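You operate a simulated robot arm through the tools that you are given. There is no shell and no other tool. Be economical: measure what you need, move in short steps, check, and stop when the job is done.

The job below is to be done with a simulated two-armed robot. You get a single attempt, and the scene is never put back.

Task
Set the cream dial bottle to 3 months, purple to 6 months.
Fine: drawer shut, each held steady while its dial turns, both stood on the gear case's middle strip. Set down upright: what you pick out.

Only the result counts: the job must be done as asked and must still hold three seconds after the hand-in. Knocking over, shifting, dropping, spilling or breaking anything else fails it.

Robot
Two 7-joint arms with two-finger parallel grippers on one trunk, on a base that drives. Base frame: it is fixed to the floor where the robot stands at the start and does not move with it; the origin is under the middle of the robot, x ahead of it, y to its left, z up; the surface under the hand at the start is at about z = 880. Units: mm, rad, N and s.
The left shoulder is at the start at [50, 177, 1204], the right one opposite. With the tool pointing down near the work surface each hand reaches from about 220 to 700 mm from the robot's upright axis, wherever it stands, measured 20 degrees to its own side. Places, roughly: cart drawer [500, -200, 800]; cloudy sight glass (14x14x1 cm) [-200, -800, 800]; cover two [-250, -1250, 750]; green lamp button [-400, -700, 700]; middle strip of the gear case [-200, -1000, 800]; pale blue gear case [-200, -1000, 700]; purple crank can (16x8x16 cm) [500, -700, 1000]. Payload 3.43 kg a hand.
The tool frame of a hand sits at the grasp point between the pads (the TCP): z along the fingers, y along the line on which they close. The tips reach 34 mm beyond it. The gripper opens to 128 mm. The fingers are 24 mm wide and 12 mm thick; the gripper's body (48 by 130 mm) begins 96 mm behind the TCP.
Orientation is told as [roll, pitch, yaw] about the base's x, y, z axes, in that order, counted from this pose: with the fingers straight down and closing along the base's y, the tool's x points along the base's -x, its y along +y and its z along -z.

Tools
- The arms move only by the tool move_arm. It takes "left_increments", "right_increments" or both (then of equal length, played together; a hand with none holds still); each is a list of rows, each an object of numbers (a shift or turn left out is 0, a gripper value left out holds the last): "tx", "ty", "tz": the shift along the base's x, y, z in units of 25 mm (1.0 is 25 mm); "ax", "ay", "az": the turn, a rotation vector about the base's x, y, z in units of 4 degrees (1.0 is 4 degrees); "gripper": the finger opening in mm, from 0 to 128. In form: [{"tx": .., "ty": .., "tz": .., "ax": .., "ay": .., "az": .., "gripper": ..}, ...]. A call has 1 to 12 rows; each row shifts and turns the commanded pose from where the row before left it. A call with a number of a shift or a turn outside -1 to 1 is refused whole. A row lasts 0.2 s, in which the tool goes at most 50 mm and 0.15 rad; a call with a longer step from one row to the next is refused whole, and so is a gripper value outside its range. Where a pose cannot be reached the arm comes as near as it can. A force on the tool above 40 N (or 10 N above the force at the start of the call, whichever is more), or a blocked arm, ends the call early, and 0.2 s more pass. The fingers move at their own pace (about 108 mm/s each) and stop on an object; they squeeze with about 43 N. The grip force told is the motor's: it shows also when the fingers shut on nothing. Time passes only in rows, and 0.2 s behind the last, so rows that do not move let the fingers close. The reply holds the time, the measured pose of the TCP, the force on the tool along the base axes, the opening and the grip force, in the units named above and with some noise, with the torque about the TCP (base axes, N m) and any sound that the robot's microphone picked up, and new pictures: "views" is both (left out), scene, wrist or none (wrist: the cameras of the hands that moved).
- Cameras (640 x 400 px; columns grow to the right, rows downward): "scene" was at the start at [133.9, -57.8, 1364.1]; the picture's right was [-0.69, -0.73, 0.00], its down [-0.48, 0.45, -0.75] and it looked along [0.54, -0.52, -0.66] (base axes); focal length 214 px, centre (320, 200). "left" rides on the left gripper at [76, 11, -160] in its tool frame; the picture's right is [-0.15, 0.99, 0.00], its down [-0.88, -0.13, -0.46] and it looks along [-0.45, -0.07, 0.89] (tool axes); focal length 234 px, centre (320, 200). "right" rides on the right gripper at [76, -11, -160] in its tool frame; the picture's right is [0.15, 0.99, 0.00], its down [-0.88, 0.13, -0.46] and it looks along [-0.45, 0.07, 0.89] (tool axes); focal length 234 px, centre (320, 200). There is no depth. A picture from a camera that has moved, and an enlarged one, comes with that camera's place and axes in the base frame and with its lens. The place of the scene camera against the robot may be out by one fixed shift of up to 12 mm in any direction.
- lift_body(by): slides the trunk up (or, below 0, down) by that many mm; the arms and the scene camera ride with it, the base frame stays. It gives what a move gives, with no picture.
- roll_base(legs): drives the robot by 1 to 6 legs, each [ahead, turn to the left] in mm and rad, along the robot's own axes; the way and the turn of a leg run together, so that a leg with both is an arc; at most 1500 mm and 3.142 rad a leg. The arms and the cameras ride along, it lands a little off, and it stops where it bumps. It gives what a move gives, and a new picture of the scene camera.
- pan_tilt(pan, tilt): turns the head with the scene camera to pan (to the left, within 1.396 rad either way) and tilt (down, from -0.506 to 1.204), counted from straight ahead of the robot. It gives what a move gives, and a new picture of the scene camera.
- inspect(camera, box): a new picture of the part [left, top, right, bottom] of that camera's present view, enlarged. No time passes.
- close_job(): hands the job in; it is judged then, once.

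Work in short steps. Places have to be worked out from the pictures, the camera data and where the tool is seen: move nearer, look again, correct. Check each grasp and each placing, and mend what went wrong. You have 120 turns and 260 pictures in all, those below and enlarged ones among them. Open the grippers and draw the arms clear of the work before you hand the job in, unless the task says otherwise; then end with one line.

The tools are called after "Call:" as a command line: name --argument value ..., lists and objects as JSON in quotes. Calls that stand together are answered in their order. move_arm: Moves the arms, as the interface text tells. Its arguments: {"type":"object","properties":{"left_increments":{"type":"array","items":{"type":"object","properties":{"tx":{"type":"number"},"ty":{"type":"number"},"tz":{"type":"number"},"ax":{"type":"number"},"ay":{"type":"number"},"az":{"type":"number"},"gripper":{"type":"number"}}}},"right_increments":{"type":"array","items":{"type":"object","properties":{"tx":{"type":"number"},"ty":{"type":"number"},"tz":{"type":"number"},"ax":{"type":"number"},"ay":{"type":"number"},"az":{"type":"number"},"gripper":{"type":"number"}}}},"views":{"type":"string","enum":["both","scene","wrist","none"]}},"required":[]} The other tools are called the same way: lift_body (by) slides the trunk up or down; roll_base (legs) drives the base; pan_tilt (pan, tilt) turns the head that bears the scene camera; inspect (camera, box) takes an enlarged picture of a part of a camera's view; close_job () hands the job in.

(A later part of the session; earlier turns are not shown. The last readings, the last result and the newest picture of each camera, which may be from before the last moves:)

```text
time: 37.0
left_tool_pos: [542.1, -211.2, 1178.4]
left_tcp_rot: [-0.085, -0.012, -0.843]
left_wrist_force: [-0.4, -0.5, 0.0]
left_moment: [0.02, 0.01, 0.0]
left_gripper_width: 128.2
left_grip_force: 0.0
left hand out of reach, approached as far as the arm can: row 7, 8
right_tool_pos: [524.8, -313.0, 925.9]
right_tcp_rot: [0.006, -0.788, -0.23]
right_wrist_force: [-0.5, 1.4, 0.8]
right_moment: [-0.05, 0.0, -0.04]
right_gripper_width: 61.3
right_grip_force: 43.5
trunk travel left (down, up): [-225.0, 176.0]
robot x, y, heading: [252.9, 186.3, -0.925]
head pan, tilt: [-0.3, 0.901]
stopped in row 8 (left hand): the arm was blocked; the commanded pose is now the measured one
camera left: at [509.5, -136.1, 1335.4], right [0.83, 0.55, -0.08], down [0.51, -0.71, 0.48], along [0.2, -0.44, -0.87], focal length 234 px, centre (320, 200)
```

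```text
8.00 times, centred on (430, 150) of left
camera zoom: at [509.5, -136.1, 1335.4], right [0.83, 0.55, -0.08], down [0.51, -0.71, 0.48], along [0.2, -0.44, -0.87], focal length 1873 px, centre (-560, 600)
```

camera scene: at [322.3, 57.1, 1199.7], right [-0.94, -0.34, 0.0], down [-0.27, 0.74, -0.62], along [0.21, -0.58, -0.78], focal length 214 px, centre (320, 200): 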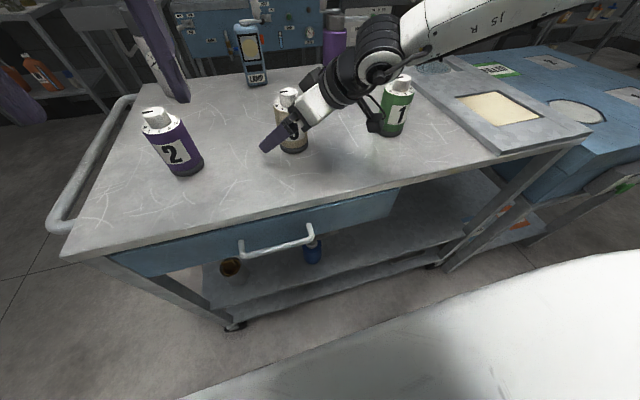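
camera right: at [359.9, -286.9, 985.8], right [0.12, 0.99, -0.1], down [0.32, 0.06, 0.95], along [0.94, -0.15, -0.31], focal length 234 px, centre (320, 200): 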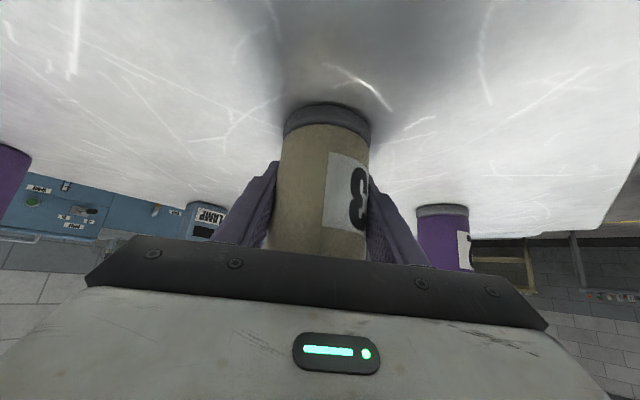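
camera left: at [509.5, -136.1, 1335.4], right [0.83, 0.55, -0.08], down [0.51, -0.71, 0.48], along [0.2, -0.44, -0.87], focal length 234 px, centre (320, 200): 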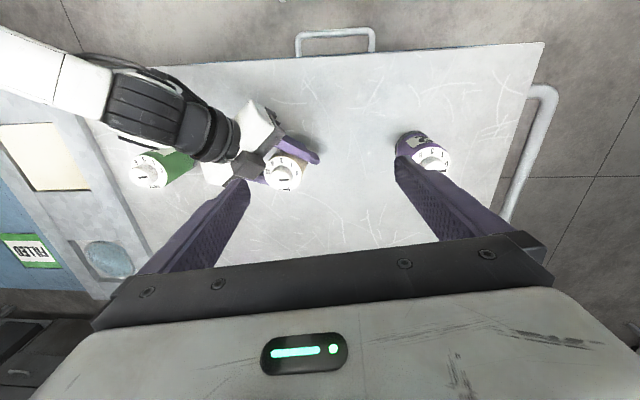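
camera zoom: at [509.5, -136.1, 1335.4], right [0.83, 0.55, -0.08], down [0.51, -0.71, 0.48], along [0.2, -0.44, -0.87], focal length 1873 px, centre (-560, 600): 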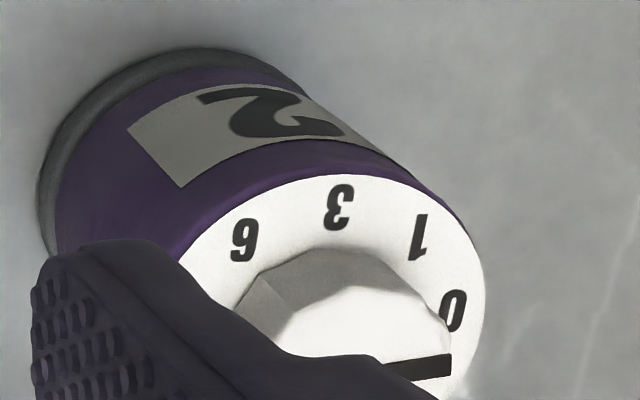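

The dial runs 0, 1, 3, 6, 12 counter-clockwise at about 45° spacing; both are at 0. So cream needs +90°, purple +135°. I carry the cream bottle 100 mm leftwards into both arms' range while the left hand clears.

Call:
move_arm --left_increments '[{"tx": 0.8, "ty": 0.6}, {"tx": 0.8, "ty": 0.6}, {"tx": 0.8, "ty": 0.6, "ax": 0.6, "ay": 0.1, "az": -0.5}, {"tx": 0.8, "ty": 0.6, "ax": 0.6, "ay": 0.1, "az": -0.6}, {"tx": 0.8, "ty": 0.6}, {"tx": 0.8, "ty": 0.6}, {}, {}, {}, {}, {}]' --right_increments '[{"tz": 0.4}, {"tz": 0.4}, {}, {"tx": 0.5, "ty": 0.4}, {"tx": 0.5, "ty": 0.4}, {"tx": 0.5, "ty": 0.4}, {"tx": 0.5, "ty": 0.4}, {"tx": 0.5, "ty": 0.4}, {"tx": 0.5, "ty": 0.4}, {"tx": 0.2}, {}]'

```text
time: 39.4
left_tool_pos: [660.2, -123.9, 1176.2]
left_tcp_rot: [-0.039, 0.061, -0.924]
left_wrist_force: [-0.2, 0.6, 0.2]
left_moment: [0.02, -0.03, -0.02]
left_gripper_width: 127.8
left_grip_force: 0.1
right_tool_pos: [569.1, -258.6, 951.0]
right_tcp_rot: [0.002, -0.789, -0.231]
right_wrist_force: [0.1, -0.2, -3.2]
right_moment: [-0.01, -0.01, 0.01]
right_gripper_width: 61.4
right_grip_force: 43.6
right hand out of reach, approached as far as the arm can: row 7, 8, 9, 10
trunk travel left (down, up): [-225.0, 176.0]
robot x, y, heading: [248.8, 186.0, -0.927]
head pan, tilt: [-0.3, 0.901]
camera scene: at [322.5, 57.4, 1199.7], right [-0.94, -0.34, 0.0], down [-0.27, 0.74, -0.62], along [0.21, -0.58, -0.78], focal length 214 px, centre (320, 200)
camera right: at [404.3, -232.5, 1010.6], right [0.12, 0.99, -0.1], down [0.32, 0.06, 0.95], along [0.94, -0.15, -0.31], focal length 234 px, centre (320, 200)
camera left: at [635.7, -60.1, 1340.5], right [0.88, 0.48, -0.05], down [0.46, -0.79, 0.41], along [0.16, -0.38, -0.91], focal length 234 px, centre (320, 200)
```

scene: 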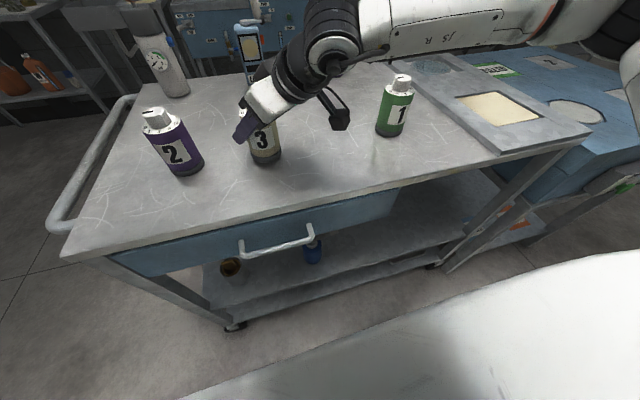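
right: 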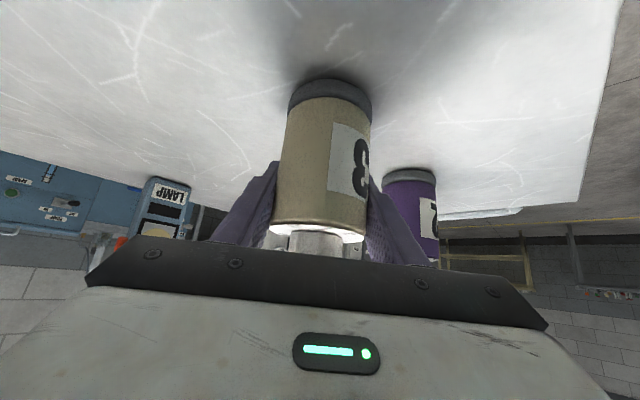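
left: 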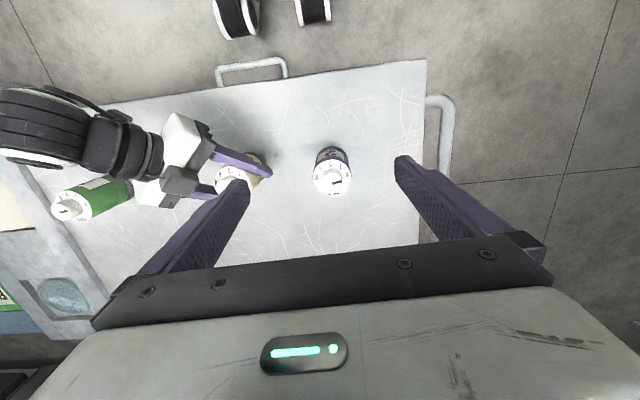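

Cream now hangs at (569,-259), 24 mm up, at the right arm's inner limit. I pull the command back slightly and lower it to stand again.

Call:
move_arm --right_increments '[{"tx": -0.8}, {"tz": -0.4}, {"tz": -0.3}, {}]' --views "none"

```text
time: 40.3
left_tool_pos: [660.2, -122.6, 1176.7]
left_tcp_rot: [-0.038, 0.058, -0.924]
left_wrist_force: [0.2, -0.4, -0.8]
left_moment: [-0.04, -0.03, 0.01]
left_gripper_width: 127.8
left_grip_force: 0.0
right_tool_pos: [555.1, -260.6, 946.0]
right_tcp_rot: [-0.004, -0.819, -0.222]
right_wrist_force: [1.1, 1.1, 10.9]
right_moment: [0.26, 0.4, -0.06]
right_gripper_width: 61.3
right_grip_force: 42.9
trunk travel left (down, up): [-225.0, 176.0]
robot x, y, heading: [251.4, 183.9, -0.927]
head pan, tilt: [-0.3, 0.901]
stopped in row 4 (right hand): the force on the tool passed its limit at 41 N (the readings are from after the stop); the commanded pose is now the measured one
```

Contact came at z 946, higher than expected; I look before doing more.

Call:
move_arm --right_increments '[{}]' --views "both"

Call:
inspect --camera "scene" --box '[200, 60, 440, 210]'

Call:
inspect --camera "left" --box '[20, 80, 320, 280]'

```text
time: 40.7
left_tool_pos: [660.1, -122.0, 1178.4]
left_tcp_rot: [-0.041, 0.058, -0.924]
left_wrist_force: [0.6, 0.7, 0.0]
left_moment: [0.02, 0.0, 0.02]
left_gripper_width: 128.0
left_grip_force: 0.0
right_tool_pos: [556.0, -259.7, 945.8]
right_tcp_rot: [-0.004, -0.82, -0.223]
right_wrist_force: [4.3, -1.1, 14.7]
right_moment: [0.23, 0.36, -0.07]
right_gripper_width: 61.4
right_grip_force: 42.8
trunk travel left (down, up): [-225.0, 176.0]
robot x, y, heading: [252.3, 183.2, -0.924]
head pan, tilt: [-0.3, 0.901]
camera scene: at [322.2, 58.4, 1199.9], right [-0.94, -0.34, 0.0], down [-0.27, 0.74, -0.62], along [0.21, -0.59, -0.78], focal length 214 px, centre (320, 200)
camera right: at [388.4, -233.2, 1000.5], right [0.12, 0.99, -0.11], down [0.29, 0.07, 0.95], along [0.95, -0.15, -0.28], focal length 234 px, centre (320, 200)
```

scene: 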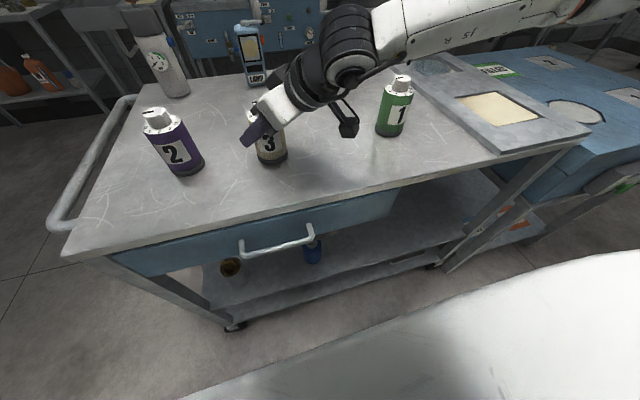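
right: 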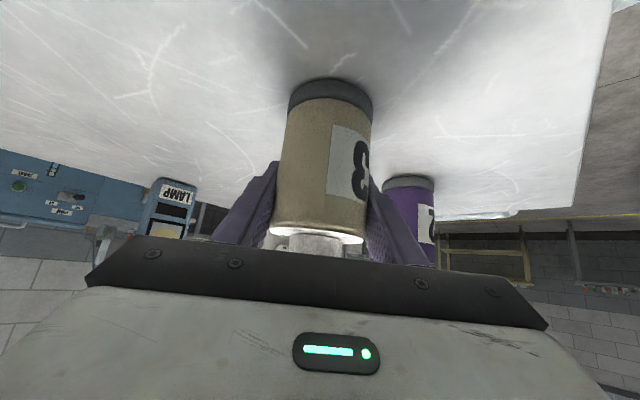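

```text
2.67 times, centred on (320, 135) of scene
camera zoom: at [322.2, 58.4, 1199.9], right [-0.94, -0.34, 0.0], down [-0.27, 0.74, -0.62], along [0.21, -0.59, -0.78], focal length 572 px, centre (320, 373)
```

zoom: 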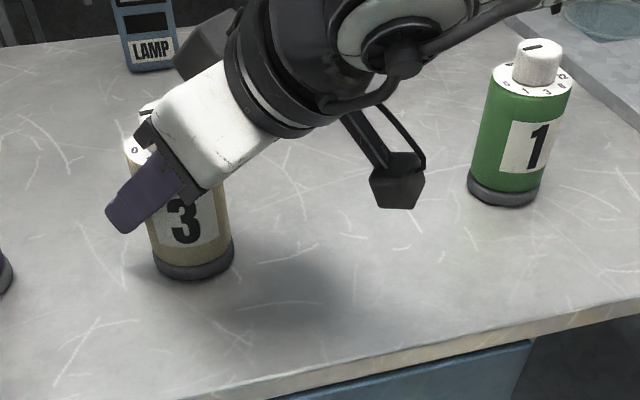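

```text
2.00 times, centred on (170, 180) of left
camera zoom: at [635.3, -58.9, 1341.0], right [0.88, 0.48, -0.05], down [0.46, -0.79, 0.41], along [0.16, -0.38, -0.91], focal length 468 px, centre (620, 240)
```

zoom: 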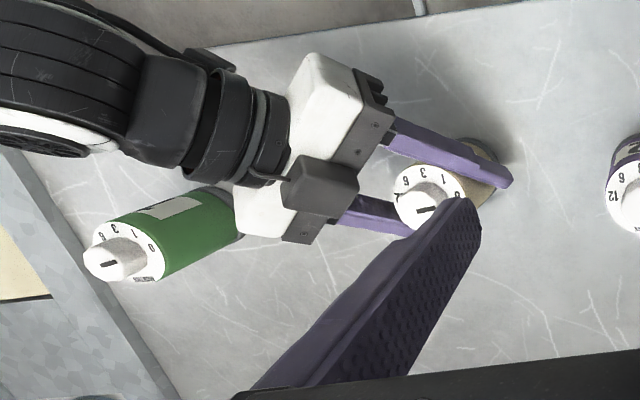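

The bottle seems to have slipped/pivoted a little in the pads and is resting on the table. I open slightly to let it settle upright, then regrasp lower.

Call:
move_arm --right_increments '[{"gripper": 80}, {}, {}]' --views "wrist"

Call:
inspect --camera "scene" --box '[200, 60, 440, 210]'

```text
time: 41.5
left_tool_pos: [660.2, -123.9, 1176.6]
left_tcp_rot: [-0.039, 0.058, -0.923]
left_wrist_force: [0.0, 0.6, 0.4]
left_moment: [0.03, 0.0, 0.0]
left_gripper_width: 127.8
left_grip_force: 0.0
right_tool_pos: [553.1, -259.8, 943.9]
right_tcp_rot: [-0.002, -0.812, -0.226]
right_wrist_force: [-0.2, 0.5, 0.2]
right_moment: [0.0, 0.0, -0.01]
right_gripper_width: 79.9
right_grip_force: 0.0
trunk travel left (down, up): [-225.0, 176.0]
robot x, y, heading: [252.2, 180.6, -0.925]
head pan, tilt: [-0.3, 0.901]
camera right: at [387.5, -233.4, 998.3], right [0.12, 0.99, -0.11], down [0.3, 0.07, 0.95], along [0.95, -0.15, -0.28], focal length 234 px, centre (320, 200)
```

right: 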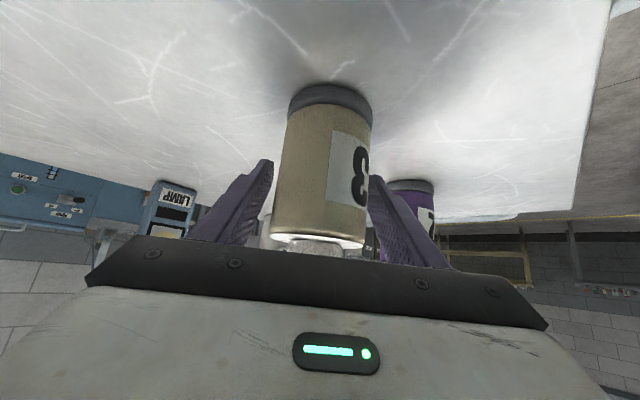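

```text
2.67 times, centred on (320, 135) of scene
camera zoom: at [322.2, 57.6, 1199.7], right [-0.94, -0.34, 0.0], down [-0.27, 0.74, -0.62], along [0.21, -0.58, -0.78], focal length 572 px, centre (320, 373)
```

zoom: 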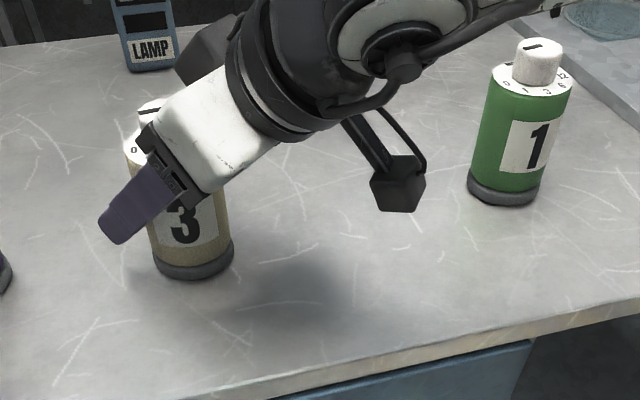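

It stands. I lower the open hand 19 mm and close again.

Call:
move_arm --right_increments '[{"tz": -0.38}, {"tz": -0.38}, {"gripper": 40}, {}, {}, {}]' --views "wrist"

```text
time: 42.9
left_tool_pos: [660.0, -124.1, 1177.8]
left_tcp_rot: [-0.037, 0.06, -0.924]
left_wrist_force: [-0.1, 0.0, -0.3]
left_moment: [0.05, -0.02, -0.01]
left_gripper_width: 127.9
left_grip_force: 0.0
right_tool_pos: [554.0, -261.3, 922.8]
right_tcp_rot: [0.0, -0.814, -0.225]
right_wrist_force: [0.6, 0.3, 0.1]
right_moment: [0.0, -0.05, 0.0]
right_gripper_width: 61.7
right_grip_force: 42.9
trunk travel left (down, up): [-225.0, 176.0]
robot x, y, heading: [251.4, 184.4, -0.925]
head pan, tilt: [-0.3, 0.901]
camera right: at [387.2, -234.4, 979.3], right [0.12, 0.99, -0.11], down [0.3, 0.07, 0.95], along [0.95, -0.15, -0.28], focal length 234 px, centre (320, 200)
```

right: 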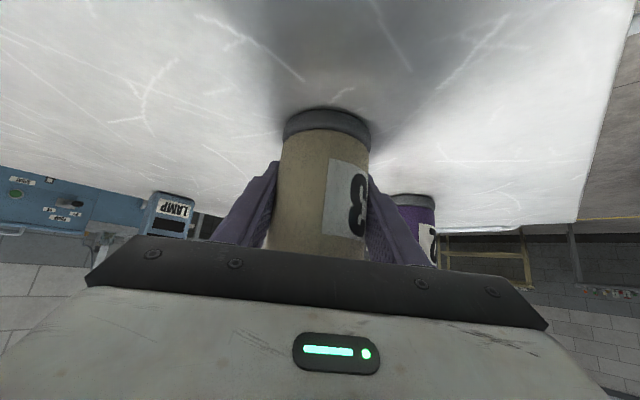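

Held at mid-body now. I bring the left hand (opened to 60 mm, levelled) above the cream knob at about z 1070.

Call:
move_arm --left_increments '[{"tz": -0.8, "ax": 0.53, "ay": -0.86, "gripper": 60}, {"tz": -0.8}, {"tx": -0.6, "ty": -0.77, "tz": -0.8}, {"tx": -0.6, "ty": -0.77, "tz": -0.7}, {"tx": -0.6, "ty": -0.77, "tz": -0.6}, {"tx": -0.6, "ty": -0.77, "tz": -0.6}, {"tx": -0.6, "ty": -0.77}, {"tx": -0.6, "ty": -0.77}]' --views "both"

```text
time: 44.7
left_tool_pos: [567.0, -236.3, 1068.0]
left_tcp_rot: [0.031, 0.052, -0.919]
left_wrist_force: [-0.3, 0.3, -0.4]
left_moment: [0.03, -0.02, 0.02]
left_gripper_width: 60.1
left_grip_force: 0.1
right_tool_pos: [554.9, -260.8, 924.2]
right_tcp_rot: [0.0, -0.813, -0.226]
right_wrist_force: [-1.3, -0.4, 0.3]
right_moment: [-0.11, 0.06, -0.01]
right_gripper_width: 61.3
right_grip_force: 43.4
trunk travel left (down, up): [-225.0, 176.0]
robot x, y, heading: [251.3, 182.9, -0.929]
head pan, tilt: [-0.3, 0.901]
camera scene: at [321.9, 57.2, 1199.7], right [-0.94, -0.34, 0.0], down [-0.27, 0.74, -0.62], along [0.21, -0.58, -0.78], focal length 214 px, centre (320, 200)
camera left: at [531.2, -179.2, 1232.2], right [0.88, 0.48, 0.02], down [0.43, -0.81, 0.4], along [0.21, -0.34, -0.91], focal length 234 px, centre (320, 200)
```

scene: 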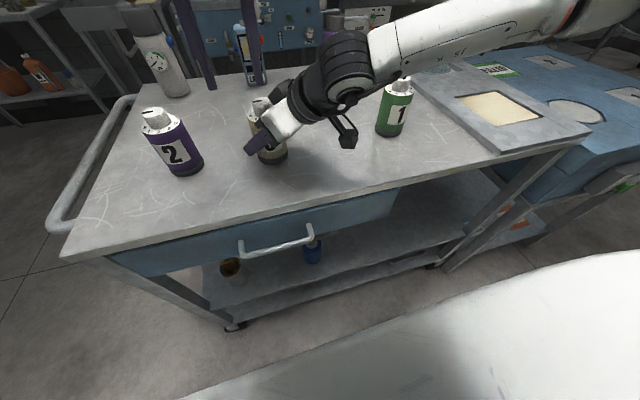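
left: 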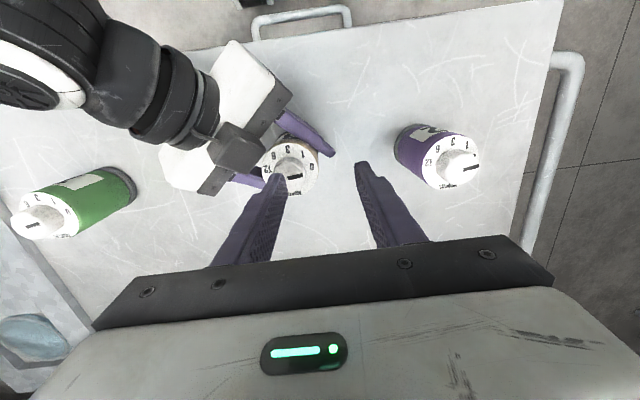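

Left reaches. The wrist view puts the knob axis at ≈(541,-257), so the bottle sits 13 mm deep in the right grip; I back the right hand 12 mm for more clearance and level the left hand.

Call:
move_arm --right_increments '[{"gripper": 80}, {}, {"tx": -0.47, "ty": 0.1}, {"gripper": 40}, {}, {}, {}]' --left_increments '[{"ax": -0.86, "ay": -0.1}, {"tx": -0.5, "ty": -0.4}, {"tx": -0.5, "ty": -0.4}, {}, {}, {}, {}]' --views "wrist"

Call:
inspect --camera "left" --box '[210, 110, 402, 230]'

```text
time: 46.3
left_tool_pos: [543.4, -257.8, 1067.6]
left_tcp_rot: [0.0, 0.0, -0.923]
left_wrist_force: [-0.1, 0.4, -0.2]
left_moment: [-0.01, -0.04, 0.01]
left_gripper_width: 60.1
left_grip_force: 0.1
right_tool_pos: [543.4, -259.6, 925.3]
right_tcp_rot: [-0.001, -0.816, -0.225]
right_wrist_force: [0.5, 0.5, 3.7]
right_moment: [0.05, 0.03, 0.04]
right_gripper_width: 61.5
right_grip_force: 42.5
trunk travel left (down, up): [-225.0, 176.0]
robot x, y, heading: [252.5, 181.9, -0.925]
head pan, tilt: [-0.3, 0.901]
camera right: at [376.8, -232.5, 979.4], right [0.12, 0.99, -0.11], down [0.3, 0.07, 0.95], along [0.95, -0.15, -0.28], focal length 234 px, centre (320, 200)
camera left: at [508.1, -190.8, 1228.1], right [0.88, 0.48, 0.0], down [0.43, -0.78, 0.46], along [0.22, -0.4, -0.89], focal length 234 px, centre (320, 200)
```

right: 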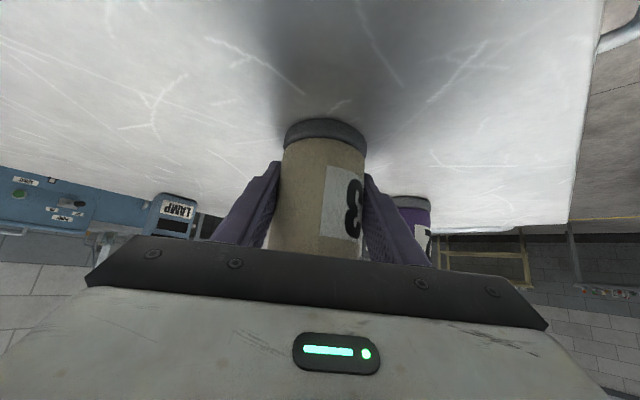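
left: 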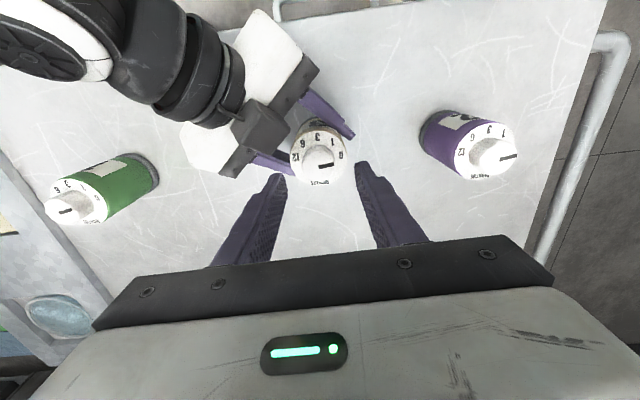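

```text
3.33 times, centred on (306, 170) of left
camera zoom: at [508.1, -190.8, 1228.1], right [0.88, 0.48, 0.0], down [0.43, -0.78, 0.46], along [0.22, -0.4, -0.89], focal length 781 px, centre (367, 300)
```

zoom: 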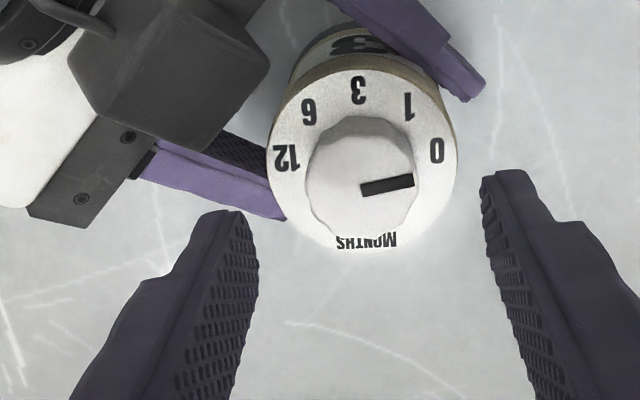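

The left hand is right above the knob (axis ≈(544,-259)). I lower to z ≈ 1010 and close on the knob.

Call:
move_arm --left_increments '[{"tz": -0.6, "tx": 0.04, "ty": -0.06}, {"tz": -0.6}, {"tz": -0.6}, {"tz": -0.48}, {"gripper": 20}, {}, {}]' --views "both"

```text
time: 47.9
left_tool_pos: [545.3, -261.2, 1014.5]
left_tcp_rot: [-0.003, -0.004, -0.924]
left_wrist_force: [-4.6, -6.6, 20.7]
left_moment: [-0.16, 0.0, 0.03]
left_gripper_width: 33.7
left_grip_force: 43.1
right_tool_pos: [543.1, -258.6, 924.1]
right_tcp_rot: [-0.001, -0.813, -0.224]
right_wrist_force: [11.2, 1.1, -0.1]
right_moment: [-0.33, 0.17, -0.1]
right_gripper_width: 61.5
right_grip_force: 43.5
trunk travel left (down, up): [-225.0, 176.0]
robot x, y, heading: [251.1, 183.4, -0.924]
head pan, tilt: [-0.3, 0.901]
camera scene: at [321.9, 58.2, 1200.0], right [-0.94, -0.34, 0.0], down [-0.27, 0.74, -0.62], along [0.21, -0.58, -0.78], focal length 214 px, centre (320, 200)
camera left: at [508.7, -192.6, 1173.8], right [0.88, 0.48, 0.0], down [0.43, -0.78, 0.46], along [0.22, -0.4, -0.89], focal length 234 px, centre (320, 200)
```

scene: 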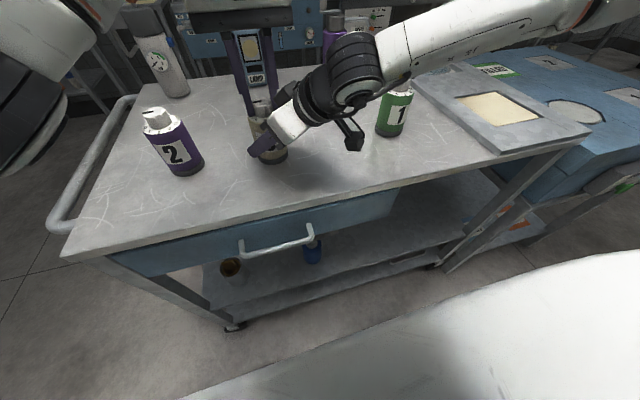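
left: 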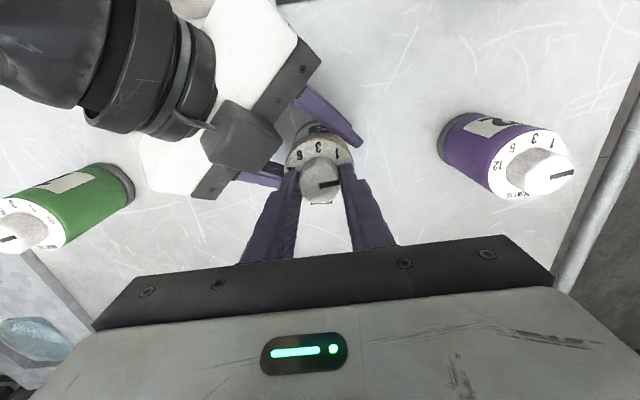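

Gripped on the knob (34 mm) with tips pressing on the dial face at 20 N; I raise ~5 mm to ease that, and turn +36° first.

Call:
move_arm --left_increments '[{"tz": 0.22}, {"az": 1}, {"az": 1}, {"az": 1}, {"az": 1}, {"az": 1}, {"az": 1}, {"az": 1}, {"az": 1}, {"az": 1}]' --views "wrist"

Call:
inspect --camera "left" --box '[260, 100, 388, 220]'

```text
time: 50.1
left_tool_pos: [547.2, -260.5, 1016.9]
left_tcp_rot: [0.004, 0.003, -0.291]
left_wrist_force: [-6.5, -4.2, -27.6]
left_moment: [-0.23, 0.24, 0.02]
left_gripper_width: 33.5
left_grip_force: 42.8
right_tool_pos: [544.0, -258.0, 927.9]
right_tcp_rot: [-0.001, -0.821, -0.224]
right_wrist_force: [4.2, 3.7, 24.9]
right_moment: [-0.1, 0.18, -0.03]
right_gripper_width: 61.5
right_grip_force: 43.7
trunk travel left (down, up): [-225.0, 176.0]
robot x, y, heading: [252.0, 179.9, -0.925]
head pan, tilt: [-0.3, 0.901]
camera left: at [478.8, -227.6, 1177.6], right [0.42, 0.91, 0.0], down [0.81, -0.38, 0.45], along [0.41, -0.19, -0.89], focal length 234 px, centre (320, 200)
```

left: 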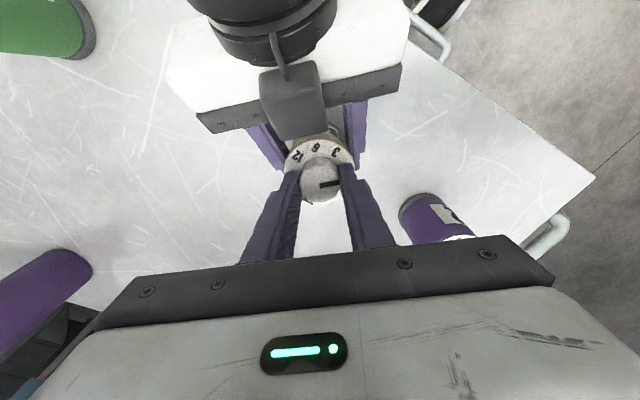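

```text
3.33 times, centred on (324, 160) of left
camera zoom: at [478.8, -227.6, 1177.6], right [0.42, 0.91, 0.0], down [0.81, -0.38, 0.45], along [0.41, -0.19, -0.89], focal length 781 px, centre (307, 333)
```

zoom: 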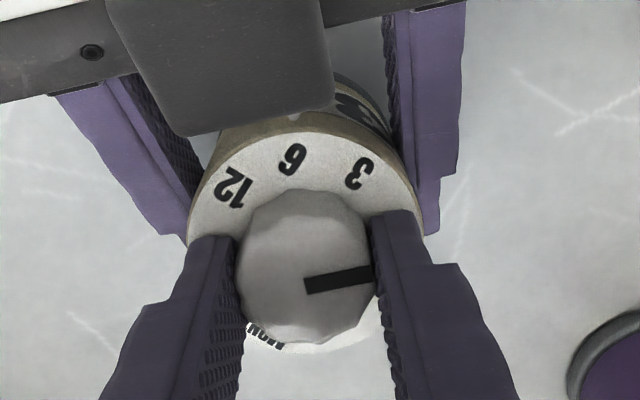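

The knob follows the hand. It is being pulled upward by ~27 N, so I ease down 2.5 mm and turn another 44°.

Call:
move_arm --left_increments '[{"tz": -0.1, "az": 1}, {"az": 1}, {"az": 1}, {"az": 1}, {"az": 1}, {"az": 1}, {"az": 1}, {"az": 1}, {"az": 1}, {"az": 1}, {"az": 1}]' --views "wrist"

Call:
inspect --camera "left" --box '[260, 100, 388, 220]'

```text
time: 52.5
left_tool_pos: [545.7, -259.5, 1015.4]
left_tcp_rot: [0.003, -0.001, 0.476]
left_wrist_force: [-6.8, 10.3, -18.2]
left_moment: [0.21, 0.38, 0.02]
left_gripper_width: 33.5
left_grip_force: 42.8
right_tool_pos: [542.8, -261.4, 924.2]
right_tcp_rot: [-0.002, -0.815, -0.226]
right_wrist_force: [7.7, -9.2, 17.6]
right_moment: [0.77, 0.22, -0.07]
right_gripper_width: 61.6
right_grip_force: 43.4
trunk travel left (down, up): [-225.0, 176.0]
robot x, y, heading: [250.8, 184.7, -0.923]
head pan, tilt: [-0.3, 0.901]
camera left: at [474.5, -285.3, 1174.9], right [-0.32, 0.95, 0.0], down [0.84, 0.29, 0.46], along [0.43, 0.15, -0.89], focal length 234 px, centre (320, 200)
```

left: 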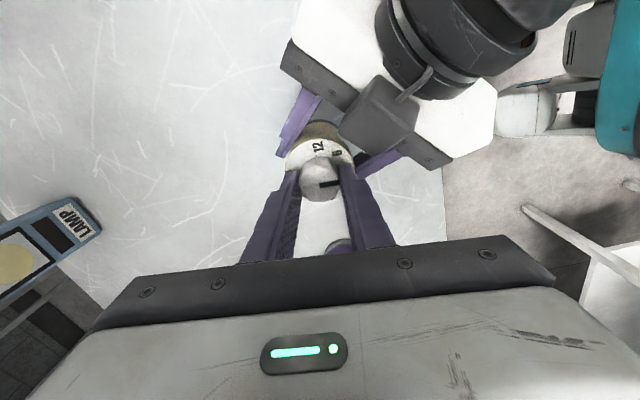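

```text
3.33 times, centred on (324, 160) of left
camera zoom: at [474.5, -285.3, 1174.9], right [-0.32, 0.95, 0.0], down [0.84, 0.29, 0.46], along [0.43, 0.15, -0.89], focal length 781 px, centre (307, 333)
```

zoom: 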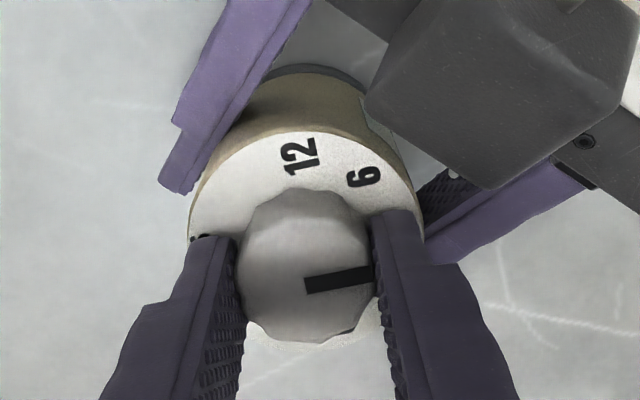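

Turned 80° so far. I release the knob slightly, rise, and read the dial properly.

Call:
move_arm --left_increments '[{"gripper": 50}, {}, {"tz": 0.8}, {"tz": 0.8}, {"tz": 0.8}]' --views "none"

Call:
inspect --camera "left" --box '[240, 90, 400, 190]'

```text
time: 53.9
left_tool_pos: [587.5, -252.4, 1072.9]
left_tcp_rot: [0.018, 0.033, 0.55]
left_wrist_force: [-0.2, -0.4, 0.3]
left_moment: [0.0, 0.08, -0.02]
left_gripper_width: 50.1
left_grip_force: 0.1
right_tool_pos: [543.6, -259.4, 924.4]
right_tcp_rot: [-0.002, -0.816, -0.222]
right_wrist_force: [0.3, -0.5, 2.4]
right_moment: [-0.03, -0.13, 0.0]
right_gripper_width: 61.6
right_grip_force: 43.0
trunk travel left (down, up): [-225.0, 176.0]
robot x, y, heading: [250.9, 185.8, -0.922]
head pan, tilt: [-0.3, 0.901]
stopped in row 5 (left hand): the arm was blocked; the commanded pose is now the measured one
```

```text
4.00 times, centred on (320, 140) of left
camera zoom: at [523.5, -282.6, 1235.3], right [-0.39, 0.92, 0.01], down [0.83, 0.35, 0.42], along [0.39, 0.18, -0.91], focal length 937 px, centre (320, 440)
```

zoom: 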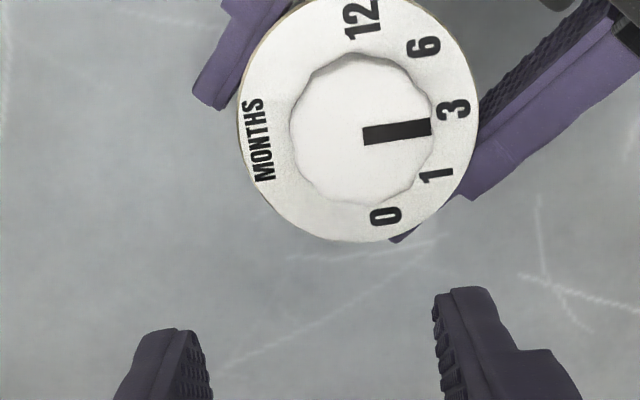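

The indicator lies on 3 (within ~1–2°). Now the left hand swings away and up while the right lifts the cream slightly and carries it 110 mm back to the right, to free the middle.

Call:
move_arm --left_increments '[{"tz": 0.6, "tx": 0.5, "ty": 0.5, "az": -1}, {"tz": 0.6, "tx": 0.5, "ty": 0.7, "az": -1}, {"tz": 0.6, "tx": 0.5, "ty": 0.8, "az": -1}, {"tz": 0.6, "tx": 0.5, "ty": 0.8, "az": -1}, {"tz": 0.6, "tx": 0.5, "ty": 0.8, "az": -1}, {"tx": 0.5, "ty": 0.8, "az": -1}, {"tx": 0.5, "ty": 0.8, "az": -1}, {"tx": 0.5, "ty": 0.8, "az": -1}, {"tx": 0.5, "ty": 0.8, "az": -1}, {"tx": 0.2, "ty": 0.8, "az": -1}, {"ty": 0.4, "az": -1}, {"az": -1}]' --right_increments '[{"tz": 0.2}, {"tz": 0.2}, {"tz": 0.2}, {}, {"tx": -0.33, "ty": -0.43}, {"tx": -0.33, "ty": -0.43}, {"tx": -0.33, "ty": -0.43}, {"tx": -0.33, "ty": -0.43}, {"tx": -0.33, "ty": -0.43}, {"tx": -0.33, "ty": -0.43}, {"tx": -0.33, "ty": -0.43}, {"tx": -0.33, "ty": -0.43}]' --views "both"

```text
time: 56.5
left_tool_pos: [702.9, -54.6, 1146.8]
left_tcp_rot: [0.018, 0.027, -0.293]
left_wrist_force: [0.7, -0.3, 0.4]
left_moment: [0.0, -0.01, -0.01]
left_gripper_width: 50.1
left_grip_force: 0.0
right_tool_pos: [478.0, -346.3, 939.7]
right_tcp_rot: [0.0, -0.813, -0.226]
right_wrist_force: [0.2, -0.1, -2.5]
right_moment: [-0.03, 0.01, -0.02]
right_gripper_width: 61.7
right_grip_force: 43.1
trunk travel left (down, up): [-225.0, 176.0]
robot x, y, heading: [253.4, 184.2, -0.925]
head pan, tilt: [-0.3, 0.901]
camera scene: at [322.4, 57.3, 1199.7], right [-0.94, -0.34, 0.0], down [-0.27, 0.74, -0.62], along [0.21, -0.58, -0.78], focal length 214 px, centre (320, 200)
camera right: at [312.5, -319.1, 994.9], right [0.12, 0.99, -0.11], down [0.3, 0.07, 0.95], along [0.95, -0.15, -0.28], focal length 234 px, centre (320, 200)
camera left: at [637.0, -25.3, 1309.3], right [0.43, 0.9, 0.01], down [0.82, -0.39, 0.43], along [0.39, -0.17, -0.9], focal length 234 px, centre (320, 200)
```

scene: 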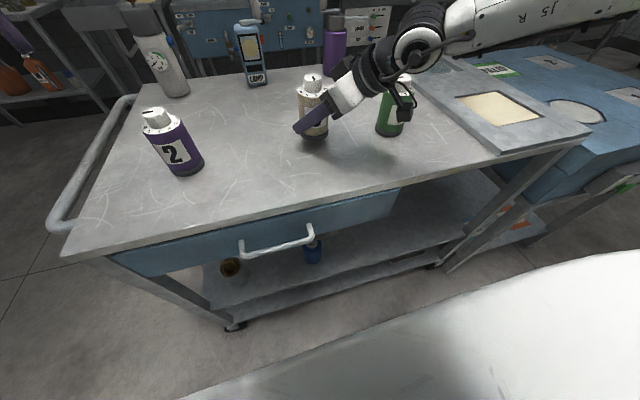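
right: 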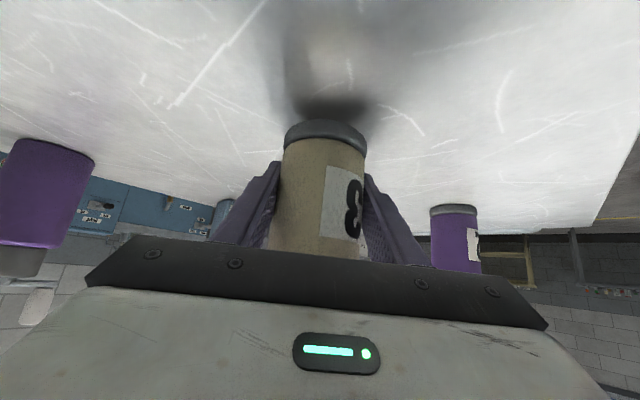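
left: 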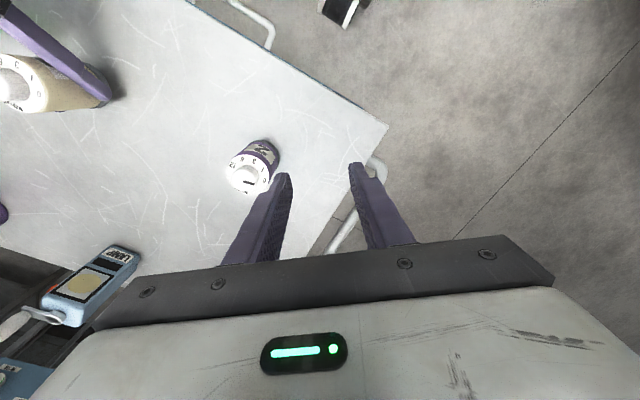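

Cream lifts without slip. I set it down here and open, while the left hand yaws on toward its mirror pose for purple.

Call:
move_arm --right_increments '[{"tz": -0.2}, {"tz": -0.2}, {"tz": -0.16}, {}, {"gripper": 90}, {}, {}, {"tx": -0.6, "ty": 0.14, "tz": 0.6}, {"tx": -0.6, "ty": 0.14, "tz": 0.6}, {"tx": -0.6, "ty": 0.14, "tz": 0.6}, {"tx": -0.6, "ty": 0.14, "tz": 0.6}, {"tx": -0.6, "ty": 0.14, "tz": 0.6}]' --left_increments '[{"az": -1, "gripper": 128}, {"az": -1}, {"az": -1}, {"az": -1}, {"az": -1}, {"az": -1}, {"az": -1}, {"az": -1}, {"az": -1}, {"az": -1}, {"az": -1}, {"az": -1}]' --views "scene"

Call:
move_arm --left_increments '[{"tz": -0.45, "az": -1, "ax": -0.85, "ay": -0.4}, {"tz": -0.45, "az": -1, "ax": -0.87, "ay": -0.34}, {"tz": -0.45, "az": -1, "ax": -0.89, "ay": -0.27}, {"tz": -0.45, "az": -1, "ax": -0.91, "ay": -0.2}, {"tz": -0.45, "az": -1, "ax": -0.92, "ay": -0.14}, {"tz": -0.45, "az": -1, "ax": -0.93, "ay": -0.07}, {"tz": -0.45, "az": -1, "ax": -0.94}, {"tz": -0.45, "ax": -0.94, "ay": 0.05}, {"tz": -0.45, "ax": -0.94, "ay": 0.05}, {"tz": -0.45, "ax": -0.94, "ay": 0.05}, {"tz": -0.45, "ax": -0.94, "ay": 0.05}, {"tz": -0.45, "ax": -0.94, "ay": 0.05}]' --views "both"

```text
time: 59.1
left_tool_pos: [701.9, -53.5, 1146.7]
left_tcp_rot: [0.015, 0.031, -1.13]
left_wrist_force: [0.3, 0.2, -0.8]
left_moment: [0.04, 0.02, 0.0]
left_gripper_width: 128.0
left_grip_force: 0.0
right_tool_pos: [402.1, -327.4, 999.9]
right_tcp_rot: [0.0, -0.813, -0.224]
right_wrist_force: [-0.2, -0.1, -0.3]
right_moment: [-0.02, 0.02, 0.05]
right_gripper_width: 90.1
right_grip_force: 0.0
trunk travel left (down, up): [-225.0, 176.0]
robot x, y, heading: [251.2, 182.3, -0.927]
head pan, tilt: [-0.3, 0.901]
camera scene: at [322.2, 57.8, 1199.8], right [-0.94, -0.34, 0.0], down [-0.27, 0.74, -0.62], along [0.21, -0.58, -0.78], focal length 214 px, centre (320, 200)
```

scene: 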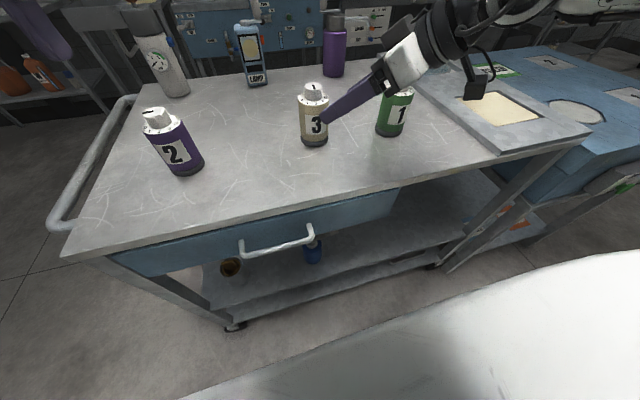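

```text
time: 61.7
left_tool_pos: [702.1, -52.6, 1012.4]
left_tcp_rot: [0.028, -0.757, -1.619]
left_wrist_force: [0.1, 0.3, -0.3]
left_moment: [0.01, 0.0, -0.02]
left_gripper_width: 128.0
left_grip_force: 0.1
right_tool_pos: [401.4, -327.1, 999.5]
right_tcp_rot: [-0.001, -0.813, -0.225]
right_wrist_force: [0.0, -0.5, 0.6]
right_moment: [0.0, -0.02, 0.0]
right_gripper_width: 89.9
right_grip_force: 0.0
trunk travel left (down, up): [-225.0, 176.0]
robot x, y, heading: [249.8, 183.8, -0.928]
head pan, tilt: [-0.3, 0.901]
camera scene: at [322.5, 57.8, 1199.8], right [-0.94, -0.34, 0.0], down [-0.27, 0.74, -0.62], along [0.21, -0.58, -0.78], focal length 214 px, centre (320, 200)
camera left: at [717.9, 111.3, 1077.4], right [0.98, -0.14, 0.12], down [-0.16, -0.32, 0.93], along [-0.09, -0.94, -0.34], focal length 234 px, centre (320, 200)
```

scene: 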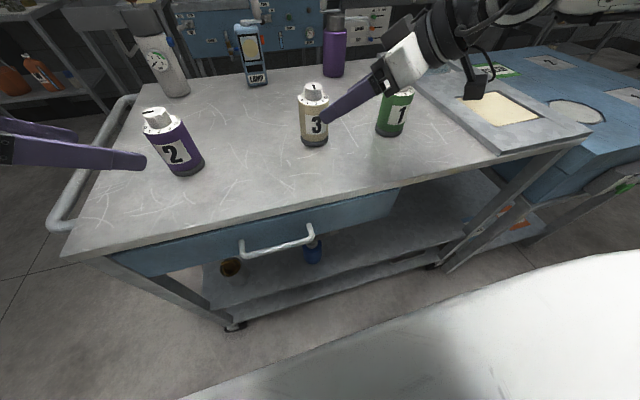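
left: 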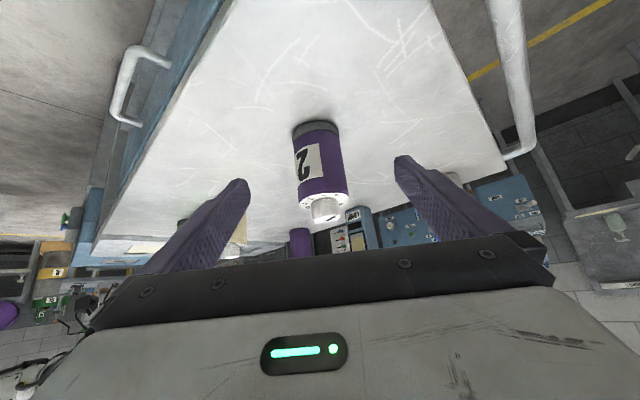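

Purple is centred between the left fingers, axis ≈ (699,-168). I advance onto it.

Call:
move_arm --left_increments '[{"tx": -0.02, "ty": -0.75, "tz": -0.58}, {"tx": -0.02, "ty": -0.75, "tz": -0.58}, {"tx": -0.02, "ty": -0.75, "tz": -0.58}, {"tx": -0.02, "ty": -0.75, "tz": -0.58}, {"tx": -0.02, "ty": -0.75, "tz": -0.58}, {"tx": -0.02, "ty": -0.7, "tz": -0.55}]' --views "both"

```text
time: 63.1
left_tool_pos: [699.3, -166.1, 924.7]
left_tcp_rot: [0.026, -0.753, -1.62]
left_wrist_force: [-0.8, 0.2, -0.8]
left_moment: [-0.03, 0.0, 0.0]
left_gripper_width: 127.9
left_grip_force: 0.1
right_tool_pos: [401.0, -327.9, 999.9]
right_tcp_rot: [0.0, -0.812, -0.225]
right_wrist_force: [0.1, 0.3, 0.1]
right_moment: [0.0, 0.0, 0.03]
right_gripper_width: 90.3
right_grip_force: 0.1
trunk travel left (down, up): [-225.0, 176.0]
robot x, y, heading: [249.4, 181.7, -0.926]
head pan, tilt: [-0.3, 0.901]
camera scene: at [322.5, 57.5, 1199.7], right [-0.94, -0.34, 0.0], down [-0.27, 0.74, -0.62], along [0.21, -0.58, -0.78], focal length 214 px, centre (320, 200)
camera left: at [714.5, -2.5, 990.0], right [0.98, -0.14, 0.12], down [-0.16, -0.32, 0.93], along [-0.09, -0.94, -0.34], focal length 234 px, centre (320, 200)
```

scene: 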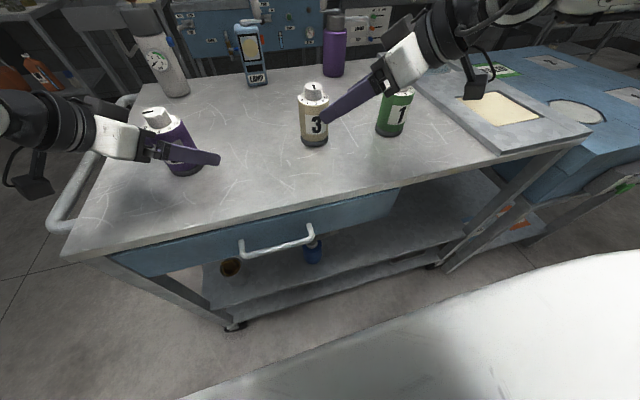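
left: 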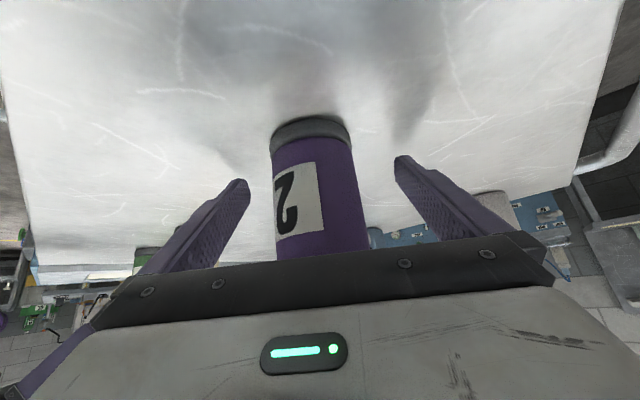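

Well placed. I shift 5 mm, grip, lift 15 mm and carry purple to the middle (≈(601,-234)).

Call:
move_arm --left_increments '[{"tx": -0.2}, {"gripper": 40}, {}, {}, {}, {"tz": 0.2}, {"tz": 0.2}, {"tz": 0.2}, {}]' --views "wrist"

```text
time: 65.1
left_tool_pos: [695.1, -165.2, 941.9]
left_tcp_rot: [0.026, -0.754, -1.618]
left_wrist_force: [0.2, -0.6, -2.4]
left_moment: [0.01, 0.0, 0.01]
left_gripper_width: 62.5
left_grip_force: 42.9
right_tool_pos: [402.8, -327.8, 999.7]
right_tcp_rot: [0.001, -0.812, -0.226]
right_wrist_force: [-0.1, -0.5, 0.0]
right_moment: [0.02, 0.02, 0.01]
right_gripper_width: 90.2
right_grip_force: 0.1
trunk travel left (down, up): [-225.0, 176.0]
robot x, y, heading: [250.8, 185.3, -0.928]
head pan, tilt: [-0.3, 0.901]
camera left: at [709.9, -1.6, 1006.3], right [0.98, -0.14, 0.12], down [-0.16, -0.32, 0.93], along [-0.09, -0.94, -0.34], focal length 234 px, centre (320, 200)
```

left: 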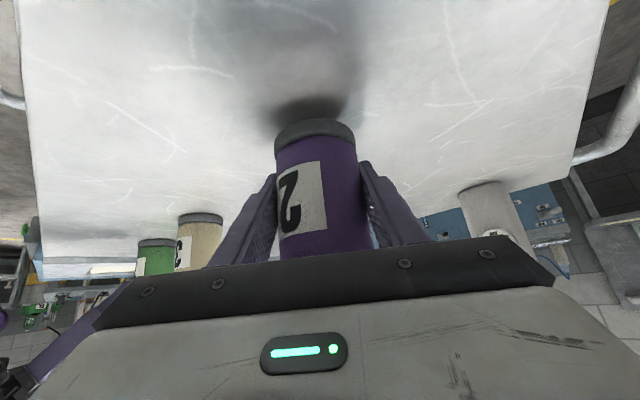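

Purple is held securely. I carry it to the middle and meanwhile raise the right hand, un-tilt and yaw it for the knob.

Call:
move_arm --left_increments '[{}, {}, {"tx": -0.47, "ty": -0.345}, {"tx": -0.47, "ty": -0.345}, {"tx": -0.47, "ty": -0.345}, {"tx": -0.47, "ty": -0.345}, {"tx": -0.47, "ty": -0.345}, {"tx": -0.47, "ty": -0.345}, {"tx": -0.47, "ty": -0.345}, {"tx": -0.47, "ty": -0.345}, {}, {}]' --right_increments '[{"tz": 1, "ax": 0.22, "ay": 0.94, "az": -1}, {"tz": 1, "ax": 0.28, "ay": 0.93, "az": -1}, {"tz": 1, "ax": 0.35, "ay": 0.9, "az": -1}, {"tz": 1, "ax": 0.41, "ay": 0.88, "az": -1}, {"tz": 1, "ax": 0.47, "ay": 0.85, "az": -1}, {"tz": 1, "ax": 0.52, "ay": 0.81, "az": -1}, {"ax": 0.58, "ay": 0.78, "az": -1}, {"ax": 0.635, "ay": 0.73, "az": -1}, {"ax": 0.69, "ay": 0.69, "az": -1}, {"ax": 0.73, "ay": 0.635, "az": -1}, {"ax": 0.78, "ay": 0.58, "az": -1}, {"ax": 0.81, "ay": 0.53, "az": -1}]' --views "both"

```text
time: 67.7
left_tool_pos: [598.3, -235.2, 941.5]
left_tcp_rot: [0.027, -0.754, -1.62]
left_wrist_force: [0.8, -1.2, -2.8]
left_moment: [-0.03, 0.01, -0.04]
left_gripper_width: 62.8
left_grip_force: 43.3
right_tool_pos: [349.8, -322.3, 1123.4]
right_tcp_rot: [-0.024, -0.002, -1.054]
right_wrist_force: [0.4, -0.1, -0.2]
right_moment: [0.01, -0.01, 0.03]
right_gripper_width: 90.0
right_grip_force: 0.1
right hand out of reach, approached as far as the arm can: row 8, 9, 10, 11, 12
trunk travel left (down, up): [-225.0, 176.0]
robot x, y, heading: [250.9, 187.5, -0.925]
head pan, tilt: [-0.3, 0.901]
camera scene: at [322.6, 57.4, 1199.7], right [-0.94, -0.34, 0.0], down [-0.27, 0.74, -0.62], along [0.21, -0.58, -0.78], focal length 214 px, centre (320, 200)
camera right: at [306.1, -259.6, 1283.2], right [0.79, 0.62, -0.02], down [0.56, -0.7, 0.45], along [0.26, -0.37, -0.89], focal length 234 px, centre (320, 200)
camera left: at [614.5, -70.6, 1006.7], right [0.98, -0.14, 0.12], down [-0.16, -0.32, 0.93], along [-0.09, -0.94, -0.34], focal length 234 px, centre (320, 200)
```

scene: 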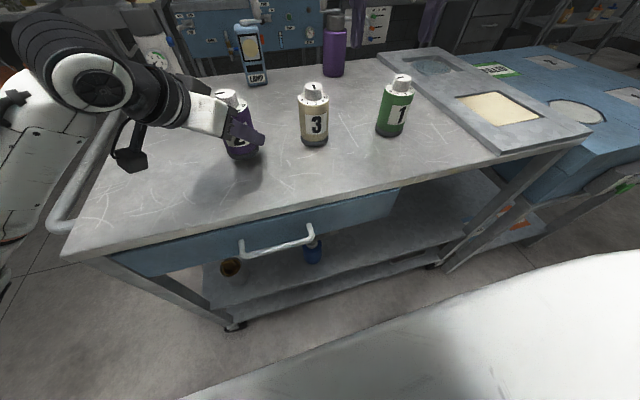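
right: 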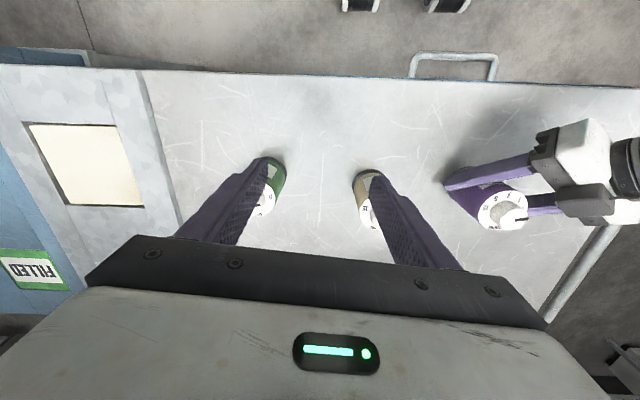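
left: 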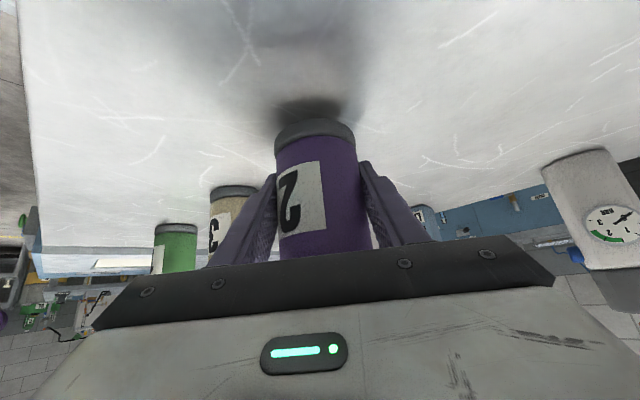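

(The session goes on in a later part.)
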